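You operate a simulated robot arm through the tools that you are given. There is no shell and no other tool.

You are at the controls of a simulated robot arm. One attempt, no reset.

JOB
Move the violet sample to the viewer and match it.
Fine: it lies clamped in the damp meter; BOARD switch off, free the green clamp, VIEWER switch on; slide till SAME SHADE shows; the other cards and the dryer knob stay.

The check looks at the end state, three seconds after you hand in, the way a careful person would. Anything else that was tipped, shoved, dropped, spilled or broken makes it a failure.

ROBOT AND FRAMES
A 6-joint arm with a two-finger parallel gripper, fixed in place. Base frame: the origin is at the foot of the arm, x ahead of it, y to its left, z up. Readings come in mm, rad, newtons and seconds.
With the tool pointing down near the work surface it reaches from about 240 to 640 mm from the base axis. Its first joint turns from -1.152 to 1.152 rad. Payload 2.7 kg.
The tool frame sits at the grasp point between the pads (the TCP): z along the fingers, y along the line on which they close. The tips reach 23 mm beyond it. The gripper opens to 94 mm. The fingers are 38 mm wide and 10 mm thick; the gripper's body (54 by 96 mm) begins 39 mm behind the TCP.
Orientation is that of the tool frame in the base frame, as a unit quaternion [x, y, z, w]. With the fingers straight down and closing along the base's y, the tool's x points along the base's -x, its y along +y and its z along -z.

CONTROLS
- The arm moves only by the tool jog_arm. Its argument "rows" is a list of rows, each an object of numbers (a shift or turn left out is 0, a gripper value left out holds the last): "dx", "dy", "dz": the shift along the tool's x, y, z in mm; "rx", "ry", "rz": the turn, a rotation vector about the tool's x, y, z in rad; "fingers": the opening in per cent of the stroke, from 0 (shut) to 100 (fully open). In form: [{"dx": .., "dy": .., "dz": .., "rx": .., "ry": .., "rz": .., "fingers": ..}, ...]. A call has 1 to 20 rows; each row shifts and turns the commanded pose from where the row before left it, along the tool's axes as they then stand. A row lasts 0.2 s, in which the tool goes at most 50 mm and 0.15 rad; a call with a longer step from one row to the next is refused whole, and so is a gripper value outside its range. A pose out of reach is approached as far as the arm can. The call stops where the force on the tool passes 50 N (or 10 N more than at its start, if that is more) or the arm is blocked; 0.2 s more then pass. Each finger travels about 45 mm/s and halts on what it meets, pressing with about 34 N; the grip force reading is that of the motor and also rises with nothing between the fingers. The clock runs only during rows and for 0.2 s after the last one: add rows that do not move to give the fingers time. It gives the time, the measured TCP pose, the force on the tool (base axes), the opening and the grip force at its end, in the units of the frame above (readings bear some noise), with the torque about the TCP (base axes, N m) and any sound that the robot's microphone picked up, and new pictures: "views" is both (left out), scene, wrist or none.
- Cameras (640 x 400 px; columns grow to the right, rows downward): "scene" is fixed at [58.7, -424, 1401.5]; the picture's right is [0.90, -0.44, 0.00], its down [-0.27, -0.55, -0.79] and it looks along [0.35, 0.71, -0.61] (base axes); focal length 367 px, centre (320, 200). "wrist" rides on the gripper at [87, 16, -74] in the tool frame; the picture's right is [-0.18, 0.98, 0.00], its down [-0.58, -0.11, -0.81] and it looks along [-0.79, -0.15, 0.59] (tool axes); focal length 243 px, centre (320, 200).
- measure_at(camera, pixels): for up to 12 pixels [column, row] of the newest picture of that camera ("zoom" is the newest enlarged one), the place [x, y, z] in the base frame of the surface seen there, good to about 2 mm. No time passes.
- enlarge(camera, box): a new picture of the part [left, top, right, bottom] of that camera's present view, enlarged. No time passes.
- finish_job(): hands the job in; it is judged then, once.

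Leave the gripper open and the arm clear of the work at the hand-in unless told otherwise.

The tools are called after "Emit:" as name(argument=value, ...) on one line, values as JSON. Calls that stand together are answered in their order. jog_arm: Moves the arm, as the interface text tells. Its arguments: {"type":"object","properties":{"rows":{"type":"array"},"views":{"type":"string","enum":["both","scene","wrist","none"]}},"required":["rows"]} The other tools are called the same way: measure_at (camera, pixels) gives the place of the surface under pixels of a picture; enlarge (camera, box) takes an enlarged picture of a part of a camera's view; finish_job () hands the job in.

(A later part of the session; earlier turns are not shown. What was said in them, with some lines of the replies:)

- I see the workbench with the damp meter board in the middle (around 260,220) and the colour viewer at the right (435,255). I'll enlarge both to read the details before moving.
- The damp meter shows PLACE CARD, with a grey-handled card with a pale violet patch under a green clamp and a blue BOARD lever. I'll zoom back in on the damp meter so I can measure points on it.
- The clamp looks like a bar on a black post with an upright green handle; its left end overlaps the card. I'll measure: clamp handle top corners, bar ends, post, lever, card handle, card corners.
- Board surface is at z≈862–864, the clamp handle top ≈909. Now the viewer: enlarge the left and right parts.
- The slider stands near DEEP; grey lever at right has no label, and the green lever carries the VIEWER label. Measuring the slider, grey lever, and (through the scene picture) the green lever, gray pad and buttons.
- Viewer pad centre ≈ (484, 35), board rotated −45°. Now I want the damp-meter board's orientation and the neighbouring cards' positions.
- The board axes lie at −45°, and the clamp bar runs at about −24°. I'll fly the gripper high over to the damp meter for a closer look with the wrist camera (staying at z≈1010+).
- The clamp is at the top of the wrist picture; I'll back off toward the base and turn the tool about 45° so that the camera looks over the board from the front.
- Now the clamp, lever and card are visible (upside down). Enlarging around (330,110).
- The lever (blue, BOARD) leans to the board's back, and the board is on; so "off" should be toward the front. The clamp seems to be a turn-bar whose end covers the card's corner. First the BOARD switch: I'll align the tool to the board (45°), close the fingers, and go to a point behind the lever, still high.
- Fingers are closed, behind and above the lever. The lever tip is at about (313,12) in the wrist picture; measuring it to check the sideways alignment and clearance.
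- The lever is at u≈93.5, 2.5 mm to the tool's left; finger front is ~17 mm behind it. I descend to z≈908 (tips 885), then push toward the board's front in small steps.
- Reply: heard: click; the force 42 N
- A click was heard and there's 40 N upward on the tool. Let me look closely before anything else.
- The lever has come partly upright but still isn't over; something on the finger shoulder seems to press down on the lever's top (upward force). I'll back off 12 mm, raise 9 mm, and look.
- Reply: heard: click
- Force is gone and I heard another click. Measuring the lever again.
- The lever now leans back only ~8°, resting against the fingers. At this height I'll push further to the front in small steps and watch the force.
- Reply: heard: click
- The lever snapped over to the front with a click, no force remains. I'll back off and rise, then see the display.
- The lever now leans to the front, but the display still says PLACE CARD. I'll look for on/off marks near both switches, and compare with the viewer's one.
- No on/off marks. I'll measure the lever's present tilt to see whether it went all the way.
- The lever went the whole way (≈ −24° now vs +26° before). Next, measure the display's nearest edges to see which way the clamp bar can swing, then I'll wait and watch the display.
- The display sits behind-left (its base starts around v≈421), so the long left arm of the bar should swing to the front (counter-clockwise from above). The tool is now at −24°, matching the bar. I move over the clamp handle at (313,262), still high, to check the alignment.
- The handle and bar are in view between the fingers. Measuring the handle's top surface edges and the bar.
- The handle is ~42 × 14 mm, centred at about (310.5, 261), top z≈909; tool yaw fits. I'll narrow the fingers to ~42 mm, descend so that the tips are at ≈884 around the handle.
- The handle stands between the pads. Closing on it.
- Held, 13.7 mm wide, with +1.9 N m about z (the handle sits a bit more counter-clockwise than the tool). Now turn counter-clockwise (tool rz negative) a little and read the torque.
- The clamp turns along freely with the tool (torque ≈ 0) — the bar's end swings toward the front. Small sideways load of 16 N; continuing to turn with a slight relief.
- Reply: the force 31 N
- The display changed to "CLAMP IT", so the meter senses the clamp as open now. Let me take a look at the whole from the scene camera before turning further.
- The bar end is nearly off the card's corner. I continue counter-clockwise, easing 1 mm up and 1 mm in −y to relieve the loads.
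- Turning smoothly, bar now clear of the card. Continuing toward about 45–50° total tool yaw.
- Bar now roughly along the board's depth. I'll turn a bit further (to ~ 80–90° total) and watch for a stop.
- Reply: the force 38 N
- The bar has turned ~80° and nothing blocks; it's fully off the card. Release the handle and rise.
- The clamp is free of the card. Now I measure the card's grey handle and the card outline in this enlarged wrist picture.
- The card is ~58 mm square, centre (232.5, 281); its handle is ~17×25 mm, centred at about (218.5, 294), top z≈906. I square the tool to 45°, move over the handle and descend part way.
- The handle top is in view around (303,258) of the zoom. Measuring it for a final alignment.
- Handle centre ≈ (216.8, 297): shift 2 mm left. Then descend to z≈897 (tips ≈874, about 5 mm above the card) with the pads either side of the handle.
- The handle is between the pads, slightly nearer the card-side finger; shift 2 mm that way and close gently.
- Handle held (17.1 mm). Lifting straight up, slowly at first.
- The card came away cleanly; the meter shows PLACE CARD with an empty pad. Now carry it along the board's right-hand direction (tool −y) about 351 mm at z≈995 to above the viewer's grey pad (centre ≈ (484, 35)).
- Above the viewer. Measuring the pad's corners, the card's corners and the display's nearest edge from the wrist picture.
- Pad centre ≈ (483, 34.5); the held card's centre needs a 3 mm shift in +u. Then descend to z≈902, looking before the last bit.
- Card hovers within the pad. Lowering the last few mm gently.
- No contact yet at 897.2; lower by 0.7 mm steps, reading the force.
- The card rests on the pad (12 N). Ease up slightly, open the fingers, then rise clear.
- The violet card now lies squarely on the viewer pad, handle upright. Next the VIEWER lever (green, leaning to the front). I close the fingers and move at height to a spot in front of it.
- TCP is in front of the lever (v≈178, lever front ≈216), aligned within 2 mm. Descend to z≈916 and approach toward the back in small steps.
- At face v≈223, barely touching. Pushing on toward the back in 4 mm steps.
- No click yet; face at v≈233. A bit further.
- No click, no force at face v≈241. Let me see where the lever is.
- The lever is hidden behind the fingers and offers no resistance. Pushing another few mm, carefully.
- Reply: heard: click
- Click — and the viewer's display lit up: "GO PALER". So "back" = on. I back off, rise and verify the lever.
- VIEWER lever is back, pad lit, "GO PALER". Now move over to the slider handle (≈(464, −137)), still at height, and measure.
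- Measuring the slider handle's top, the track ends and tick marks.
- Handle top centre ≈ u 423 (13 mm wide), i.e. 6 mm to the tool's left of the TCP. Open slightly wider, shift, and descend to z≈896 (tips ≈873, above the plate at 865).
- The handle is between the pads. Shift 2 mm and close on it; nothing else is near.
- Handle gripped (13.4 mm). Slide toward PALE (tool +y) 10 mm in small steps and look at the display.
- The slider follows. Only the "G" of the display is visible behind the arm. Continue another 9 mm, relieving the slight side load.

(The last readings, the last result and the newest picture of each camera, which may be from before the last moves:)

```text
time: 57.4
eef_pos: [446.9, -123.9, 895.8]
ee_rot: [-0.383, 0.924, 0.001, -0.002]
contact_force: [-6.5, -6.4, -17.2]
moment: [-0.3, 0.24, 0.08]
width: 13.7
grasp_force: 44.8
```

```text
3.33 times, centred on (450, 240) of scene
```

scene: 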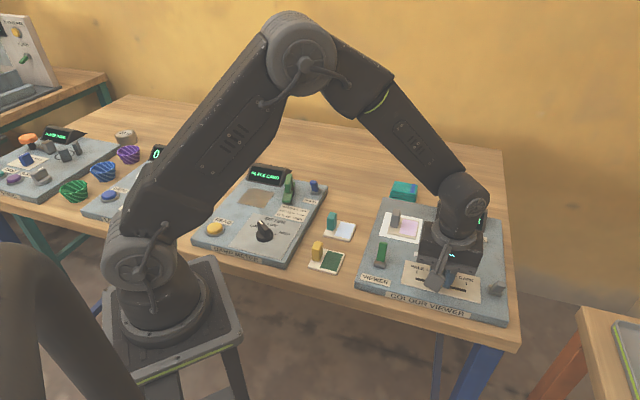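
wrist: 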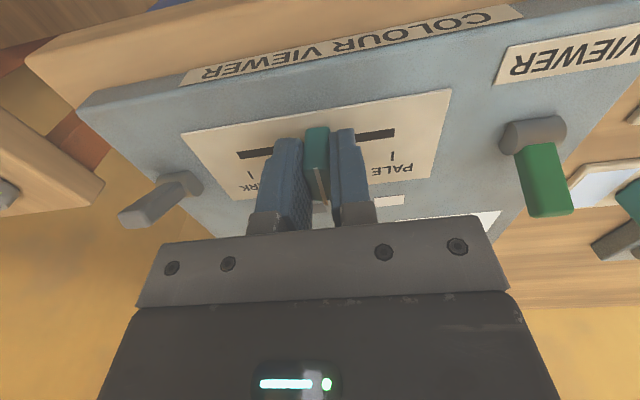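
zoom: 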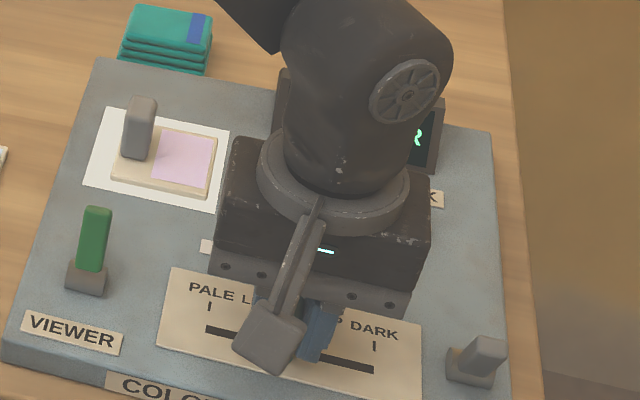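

The display's last letter is visible: "R" (…PALER). SAME SHADE would end in "E". Continue in 3 mm steps, watching that letter.

Emit:
jog_arm(rows=[{"dx": 0.3, "dy": 2.5, "dz": 0.4}, {"dy": 2.5}, {}], views="scene")

Emit:
enlarge(camera="scene", box=[400, 190, 520, 270])

```text
time: 58.2
eef_pos: [444.0, -120.2, 897.4]
ee_rot: [-0.383, 0.924, 0.001, 0.001]
contact_force: [-3.8, -1.6, -11.1]
moment: [-0.74, 0.74, 0.08]
width: 13.6
grasp_force: 44.3
```

scene: 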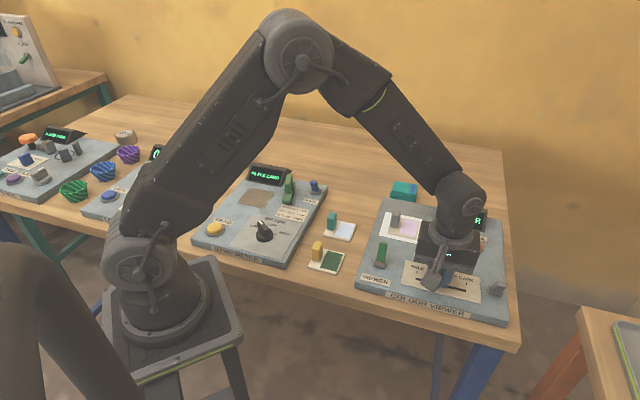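

```text
5.00 times, centred on (460, 230) of scene
```

zoom: 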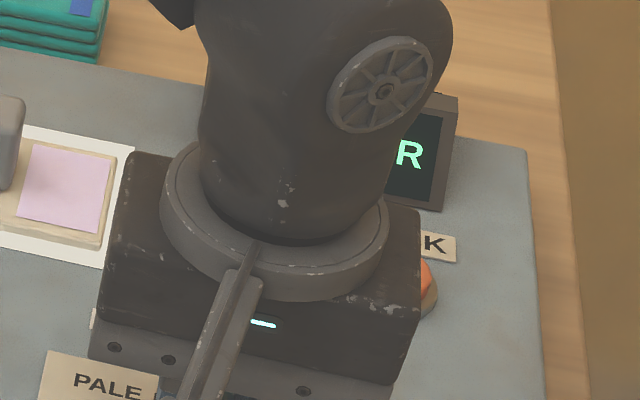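

Still "…R". Continue 5 mm more.

Emit:
jog_arm(rows=[{"dy": 2.5}, {"dy": 2.5}, {}], views="scene")

Emit:
enlarge(camera="scene", box=[400, 190, 520, 270])

```text
time: 59.0
eef_pos: [439.7, -117.1, 896.6]
ee_rot: [-0.383, 0.924, -0.001, 0.001]
contact_force: [-0.5, -0.2, -8.4]
moment: [-0.23, 0.32, 0.05]
width: 13.4
grasp_force: 45.2
```

scene: 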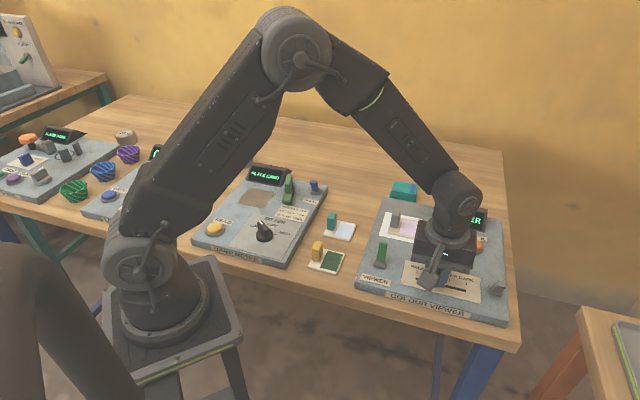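

```text
5.00 times, centred on (460, 230) of scene
```

zoom: 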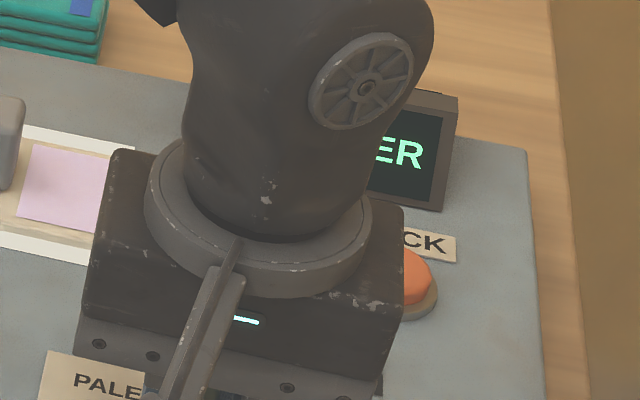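

Still "…ER" at the same spot (GO PALER). Continue.

Emit:
jog_arm(rows=[{"dy": 2.5}, {"dy": 2.5}, {}], views="scene")

Emit:
enlarge(camera="scene", box=[400, 190, 520, 270])

```text
time: 59.8
eef_pos: [436.5, -114.0, 896.4]
ee_rot: [-0.383, 0.924, -0.001, 0.001]
contact_force: [-3.8, -7.2, -0.2]
moment: [0.33, -0.33, 0.08]
width: 13.7
grasp_force: 44.4
```

scene: 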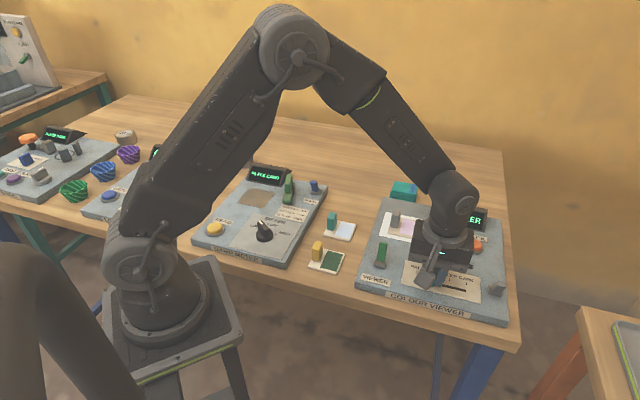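

```text
5.00 times, centred on (460, 230) of scene
```

zoom: 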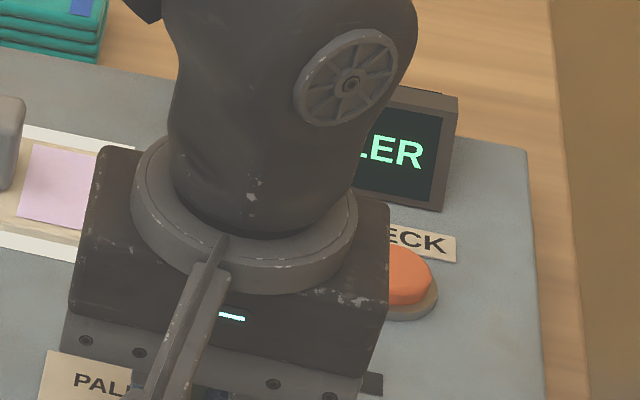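

"…LER" – still GO PALER (u≈389). Continue with 4 mm.

Emit:
jog_arm(rows=[{"dy": 2}, {"dy": 2}, {}], views="scene")

Emit:
enlarge(camera="scene", box=[400, 190, 520, 270])

```text
time: 60.6
eef_pos: [434.0, -110.8, 895.0]
ee_rot: [-0.381, 0.924, 0.0, 0.0]
contact_force: [-10.1, -9.9, 0.4]
moment: [0.75, -0.94, 0.1]
width: 13.4
grasp_force: 44.3
```

scene: 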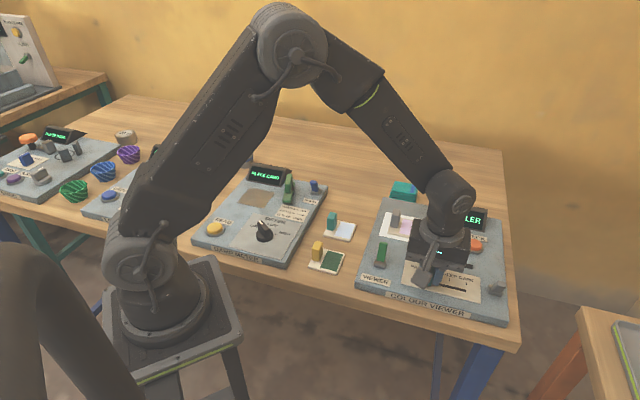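

```text
5.00 times, centred on (460, 230) of scene
```

zoom: 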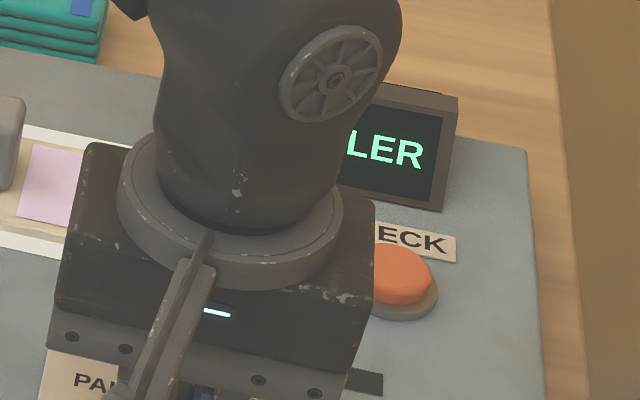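

Still GO PALER (u≈385). A further 4 mm, easing the −v side load by 0.5 mm.

Emit:
jog_arm(rows=[{"dx": 0.5, "dy": 2}, {"dy": 2}, {}], views="scene")

Emit:
enlarge(camera="scene", box=[400, 190, 520, 270])

```text
time: 61.4
eef_pos: [430.5, -107.4, 896.2]
ee_rot: [-0.383, 0.924, -0.001, 0.0]
contact_force: [-8.7, -8.6, 10.7]
moment: [-0.32, 0.34, -0.01]
width: 13.7
grasp_force: 44.8
```

scene: 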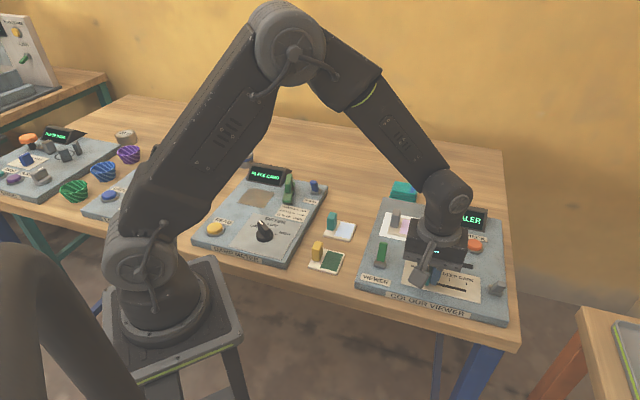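

```text
5.00 times, centred on (460, 230) of scene
```

zoom: 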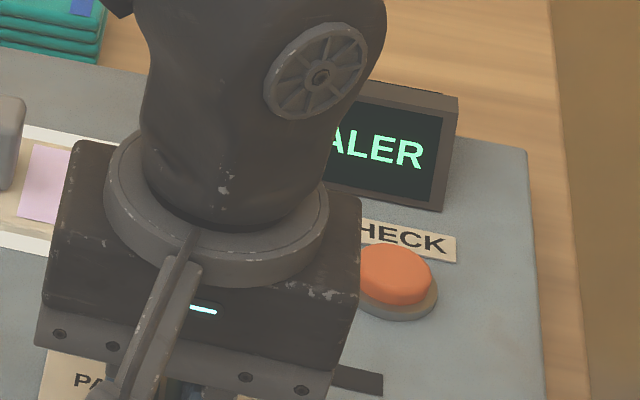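

"…ALER", u≈380. Continue 4 mm.

Emit:
jog_arm(rows=[{"dx": 0.4, "dy": 2}, {"dy": 2}, {}], views="scene")

Emit:
enlarge(camera="scene", box=[400, 190, 520, 270])

```text
time: 62.2
eef_pos: [426.9, -103.8, 895.7]
ee_rot: [-0.383, 0.924, 0.0, 0.0]
contact_force: [5.9, 6.2, -7.2]
moment: [-0.55, 0.53, 0.09]
width: 13.5
grasp_force: 45.0
```

scene: 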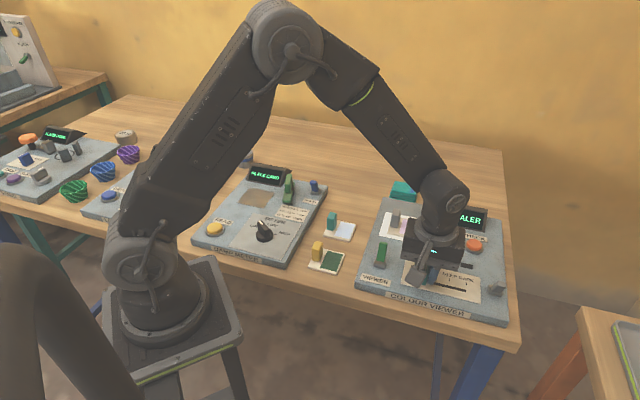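

```text
5.00 times, centred on (460, 230) of scene
```

zoom: 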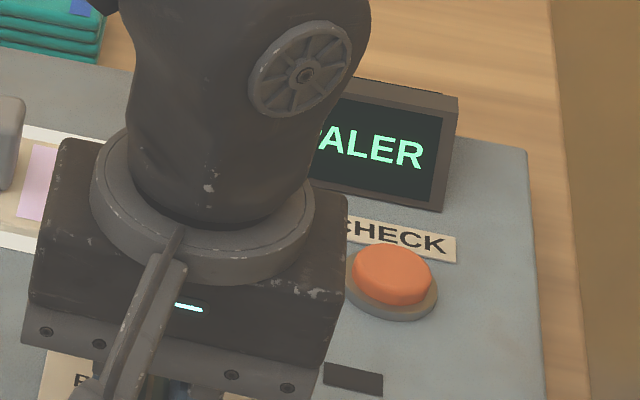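

Still PALER at u≈375. Continue with 3 mm.

Emit:
jog_arm(rows=[{"dy": 1.5}, {"dy": 1.5}, {}], views="scene")

Emit:
enlarge(camera="scene", box=[400, 190, 520, 270])

```text
time: 63.0
eef_pos: [425.3, -103.4, 895.2]
ee_rot: [-0.382, 0.924, 0.0, 0.001]
contact_force: [8.2, 7.8, -6.2]
moment: [0.25, -0.21, 0.11]
width: 13.6
grasp_force: 44.8
```

scene: 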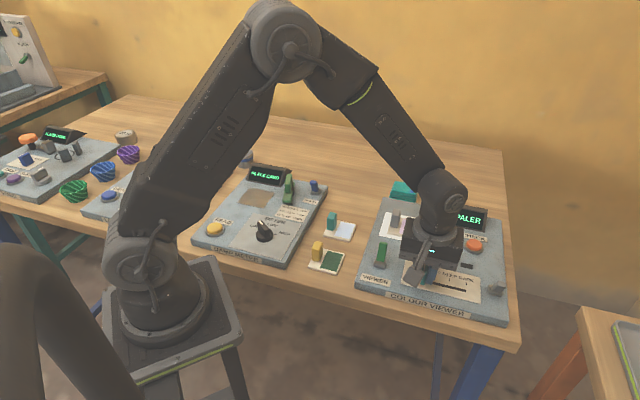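

```text
5.00 times, centred on (460, 230) of scene
```

zoom: 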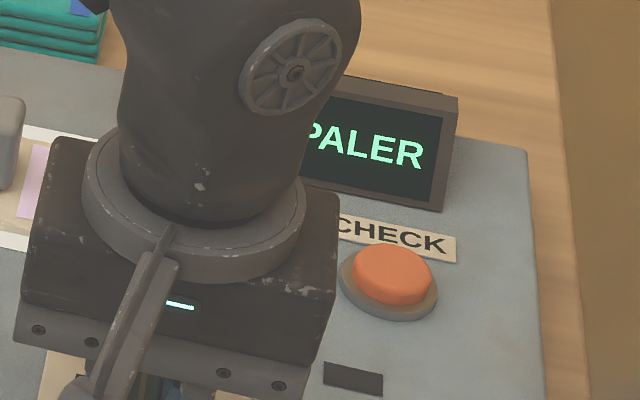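

"PALER" still. Another 2.5 mm.

Emit:
jog_arm(rows=[{"dx": -0.3, "dy": 1.5}, {"dy": 1}, {}], views="scene")

Emit:
enlarge(camera="scene", box=[400, 190, 520, 270])

```text
time: 63.8
eef_pos: [423.5, -101.5, 895.2]
ee_rot: [-0.382, 0.924, 0.0, 0.001]
contact_force: [10.4, 10.2, -14.1]
moment: [0.93, -0.93, 0.07]
width: 13.6
grasp_force: 44.8
```

scene: 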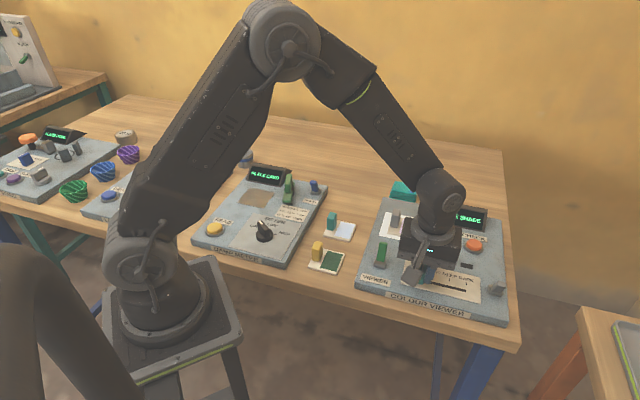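

```text
5.00 times, centred on (460, 230) of scene
```

zoom: 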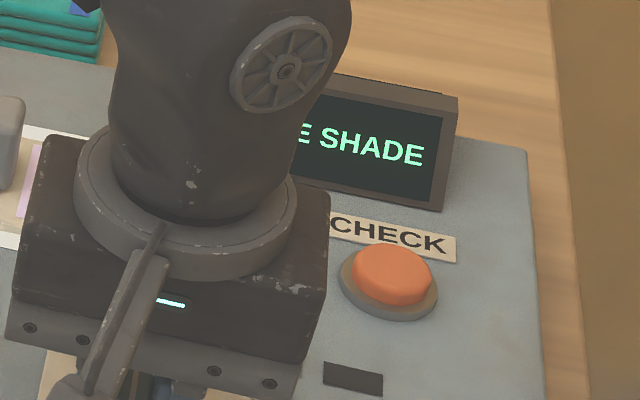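

"…E SHADE" shows – SAME SHADE. I've just crossed into the window, so I go 1.2 mm more to sit deeper inside, and verify.

Emit:
jog_arm(rows=[{"dx": -0.4, "dy": 1.2}, {}], views="scene")

Emit:
enlarge(camera="scene", box=[400, 190, 520, 270])

```text
time: 64.4
eef_pos: [422.4, -100.4, 895.2]
ee_rot: [-0.383, 0.924, 0.0, 0.0]
contact_force: [11.0, 10.8, -15.6]
moment: [0.61, -0.58, -0.01]
width: 13.5
grasp_force: 45.1
```

scene: 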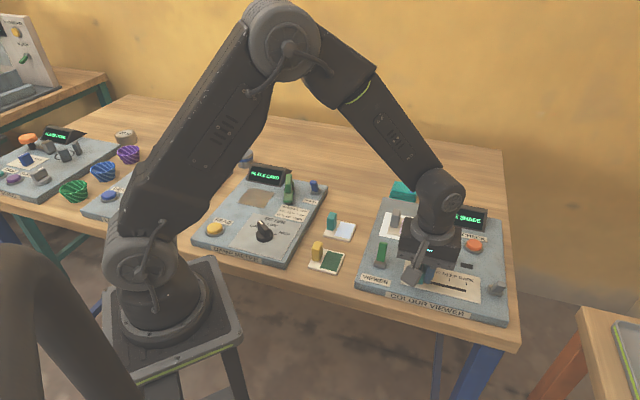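

```text
5.00 times, centred on (460, 230) of scene
```

zoom: 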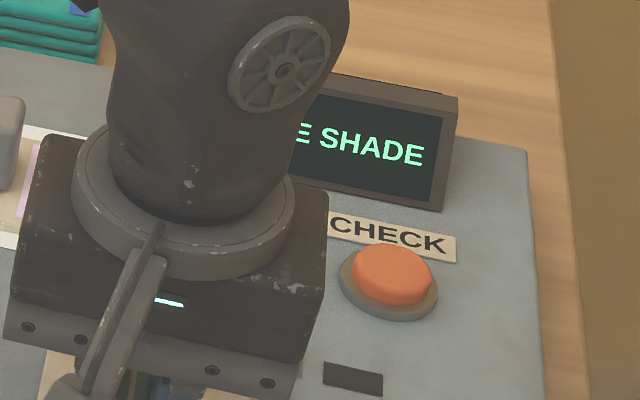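

Still SAME SHADE. The load along the slide direction is ≈0, so I release gently, then rise and clear the view.

Emit:
jog_arm(rows=[{"fingers": 22}, {"fingers": 30}, {"fingers": 42}, {}, {"dz": -10}, {"dz": -20}, {"dz": -25}, {"dz": -25}, {}])

Emit:
enlarge(camera="scene", box=[400, 190, 520, 270])

```text
time: 66.4
eef_pos: [424.9, -102.2, 976.2]
ee_rot: [-0.382, 0.924, 0.0, 0.0]
contact_force: [0.2, -0.1, 0.5]
moment: [0.0, -0.01, 0.01]
width: 39.3
grasp_force: 0.0
```

scene: 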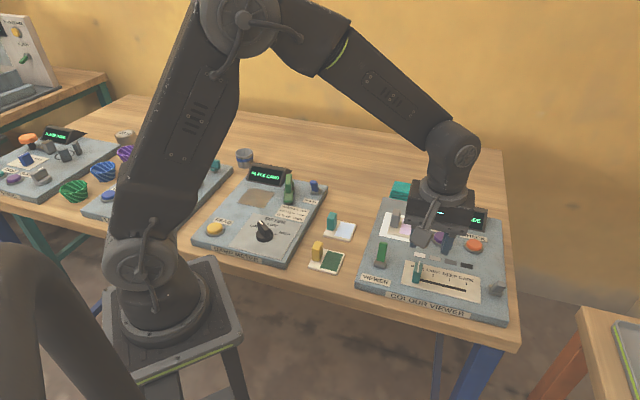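
wrist: 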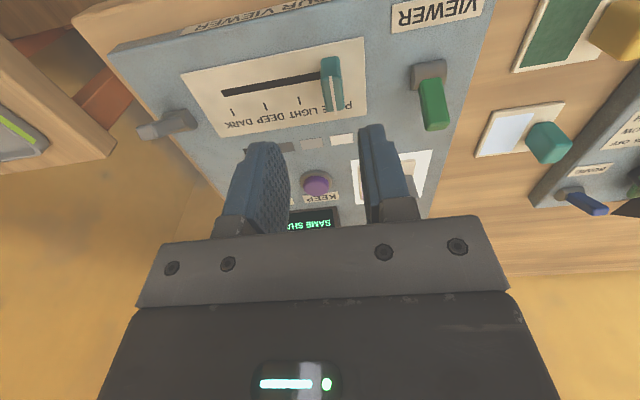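

```text
5.00 times, centred on (460, 230) of scene
```

zoom: 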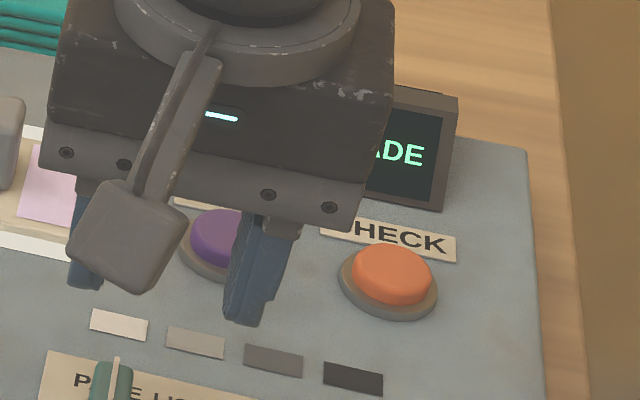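

SAME SHADE persists after release. I'll move the arm back a bit so that I can inspect everything, including the damp meter.

Emit:
jog_arm(rows=[{"dx": 20, "dz": -20}, {"dx": 25, "dz": -20}, {"dx": 25, "dz": -20}, {"dx": 20, "dz": -20}, {}])

Emit:
enlarge(camera="scene", box=[345, 180, 525, 300])

Emit:
enlarge(camera="scene", box=[190, 150, 350, 275])

Emit:
enlarge(camera="scene", box=[0, 110, 160, 230])

```text
time: 67.6
eef_pos: [359.0, -164.2, 1055.1]
ee_rot: [-0.382, 0.924, 0.0, 0.0]
contact_force: [-0.8, 0.6, 1.4]
moment: [-0.01, -0.02, -0.01]
width: 39.6
grasp_force: 0.0
```

scene: 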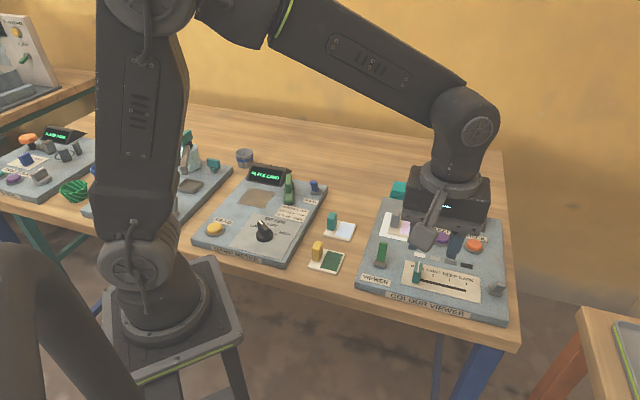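
wrist: 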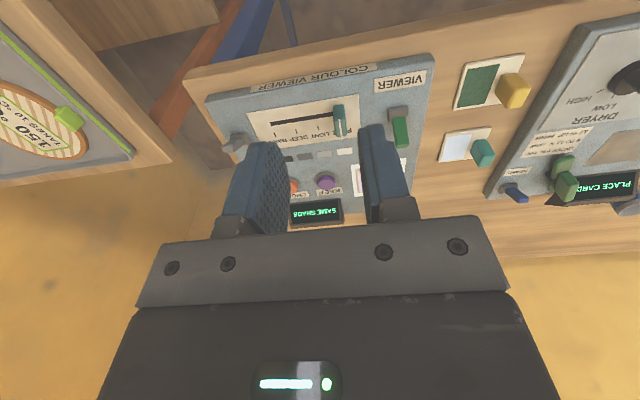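

```text
3.33 times, centred on (435, 240) of scene
```

zoom: 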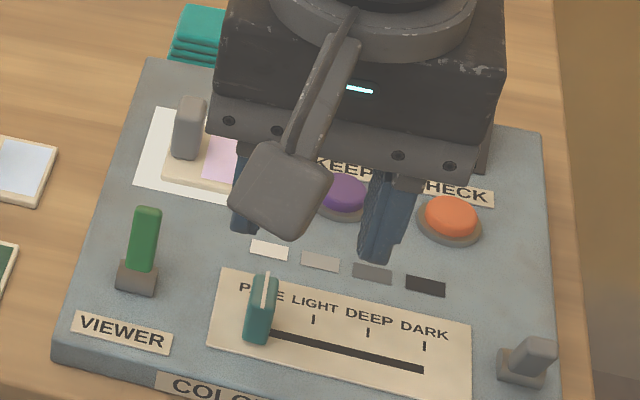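

```text
3.20 times, centred on (270, 212) of scene
```

zoom: 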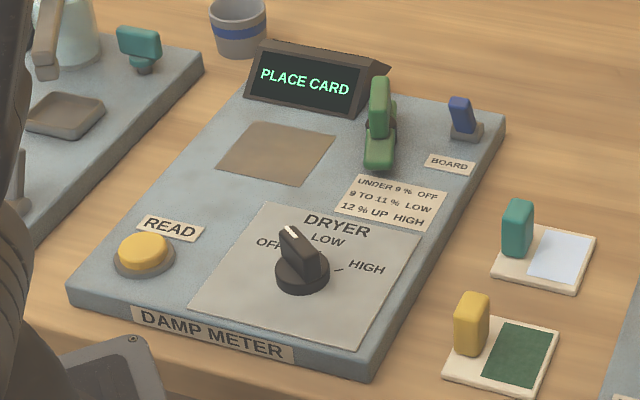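

```text
3.33 times, centred on (80, 170) of scene
```

zoom: 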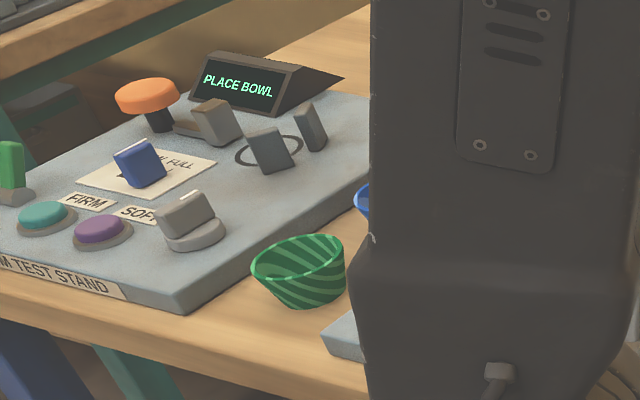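

Everything is as it should be: violet card on the lit pad, VIEWER lever back (on), slider near PALE with SAME SHADE showing (wrist view, (318,212)), BOARD lever flipped to front (off), clamp swung free, dryer knob and the teal/yellow cards untouched. I raise the arm well clear and open the gripper.

Emit:
jog_arm(rows=[{"dz": -25, "fingers": 100}, {"dz": -25}, {"dz": -25}, {"dz": -25}, {}, {}, {}])

Emit:
enlarge(camera="wrist", box=[180, 60, 460, 240])

Emit:
enlarge(camera="scene", box=[345, 180, 525, 300])

```text
time: 69.2
eef_pos: [358.4, -165.3, 1155.1]
ee_rot: [-0.383, 0.924, 0.001, 0.0]
contact_force: [-0.2, -0.4, -0.5]
moment: [-0.01, -0.01, 0.02]
width: 94.1
grasp_force: 0.1
```

scene: 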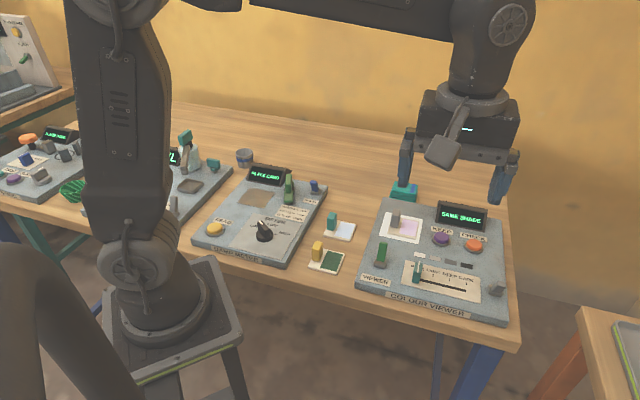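
wrist: 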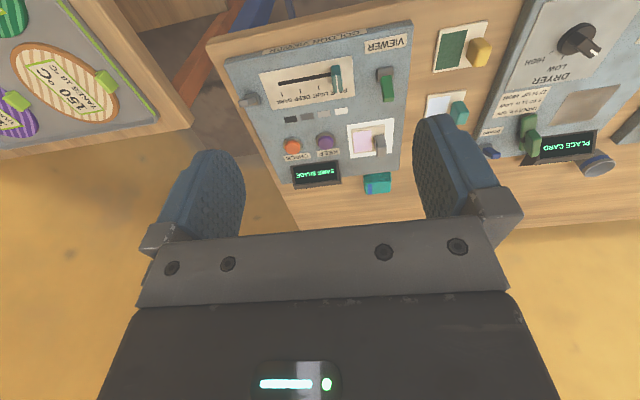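

```text
2.22 times, centred on (320, 150) of wrist
```

zoom: 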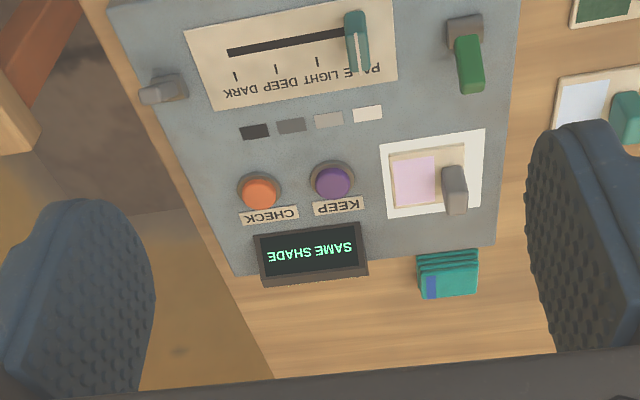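

```text
3.33 times, centred on (435, 240) of scene
```

zoom: 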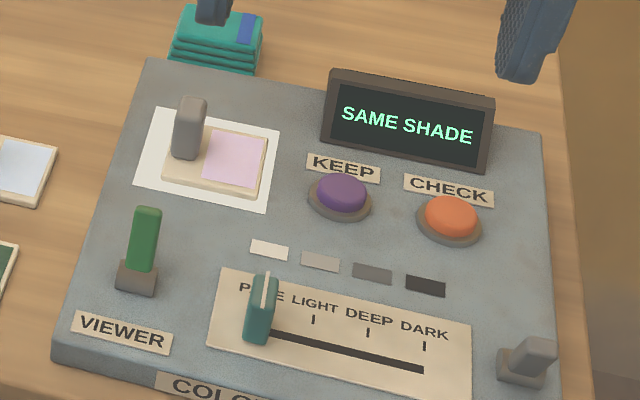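

SAME SHADE shows steadily, the arm is high and clear, and the gripper is fully open (94 mm). The other cards, the cloths and the dryer knob are where they were. The BOARD lever is thrown to the opposite side from where it started. The VIEWER lever was dark at the front and lit at the back, so front is off. Handing in.

Emit:
finish_job()

```text
The job is handed in.
```

The violet sample is on the viewer and matched: the display read SAME SHADE before I handed the job in, and still did after I let go of the slider.

- **BOARD switch:** I threw it from the back to the front, which I take to be off. There are no on/off marks. I went by the viewer's switch, which is off at the front and on at the back. The damp meter's display stayed lit after the flip, so nothing on the meter confirmed it. My first push only moved the lever partway and met about 40 N of upward force. I backed off, raised the gripper and pushed again, and it went over.
- **Clamp:** I turned the green bar about 80° clear of the card.
- **Sample:** I lifted the card by its grey handle and set it flat on the viewer pad.
- **VIEWER switch:** It is on. The pad lit up and the display showed GO PALER.
- **Slider:** It went from DEEP to near PALE. I moved it about 1 mm further once SAME SHADE appeared, so it isn't right at the edge of the match.

I did not touch the other two cards, the dryer knob, the KEEP and CHECK buttons or the unlabelled grey lever. They looked unmoved in the last pictures. The arm is raised clear of the work with the gripper fully open.
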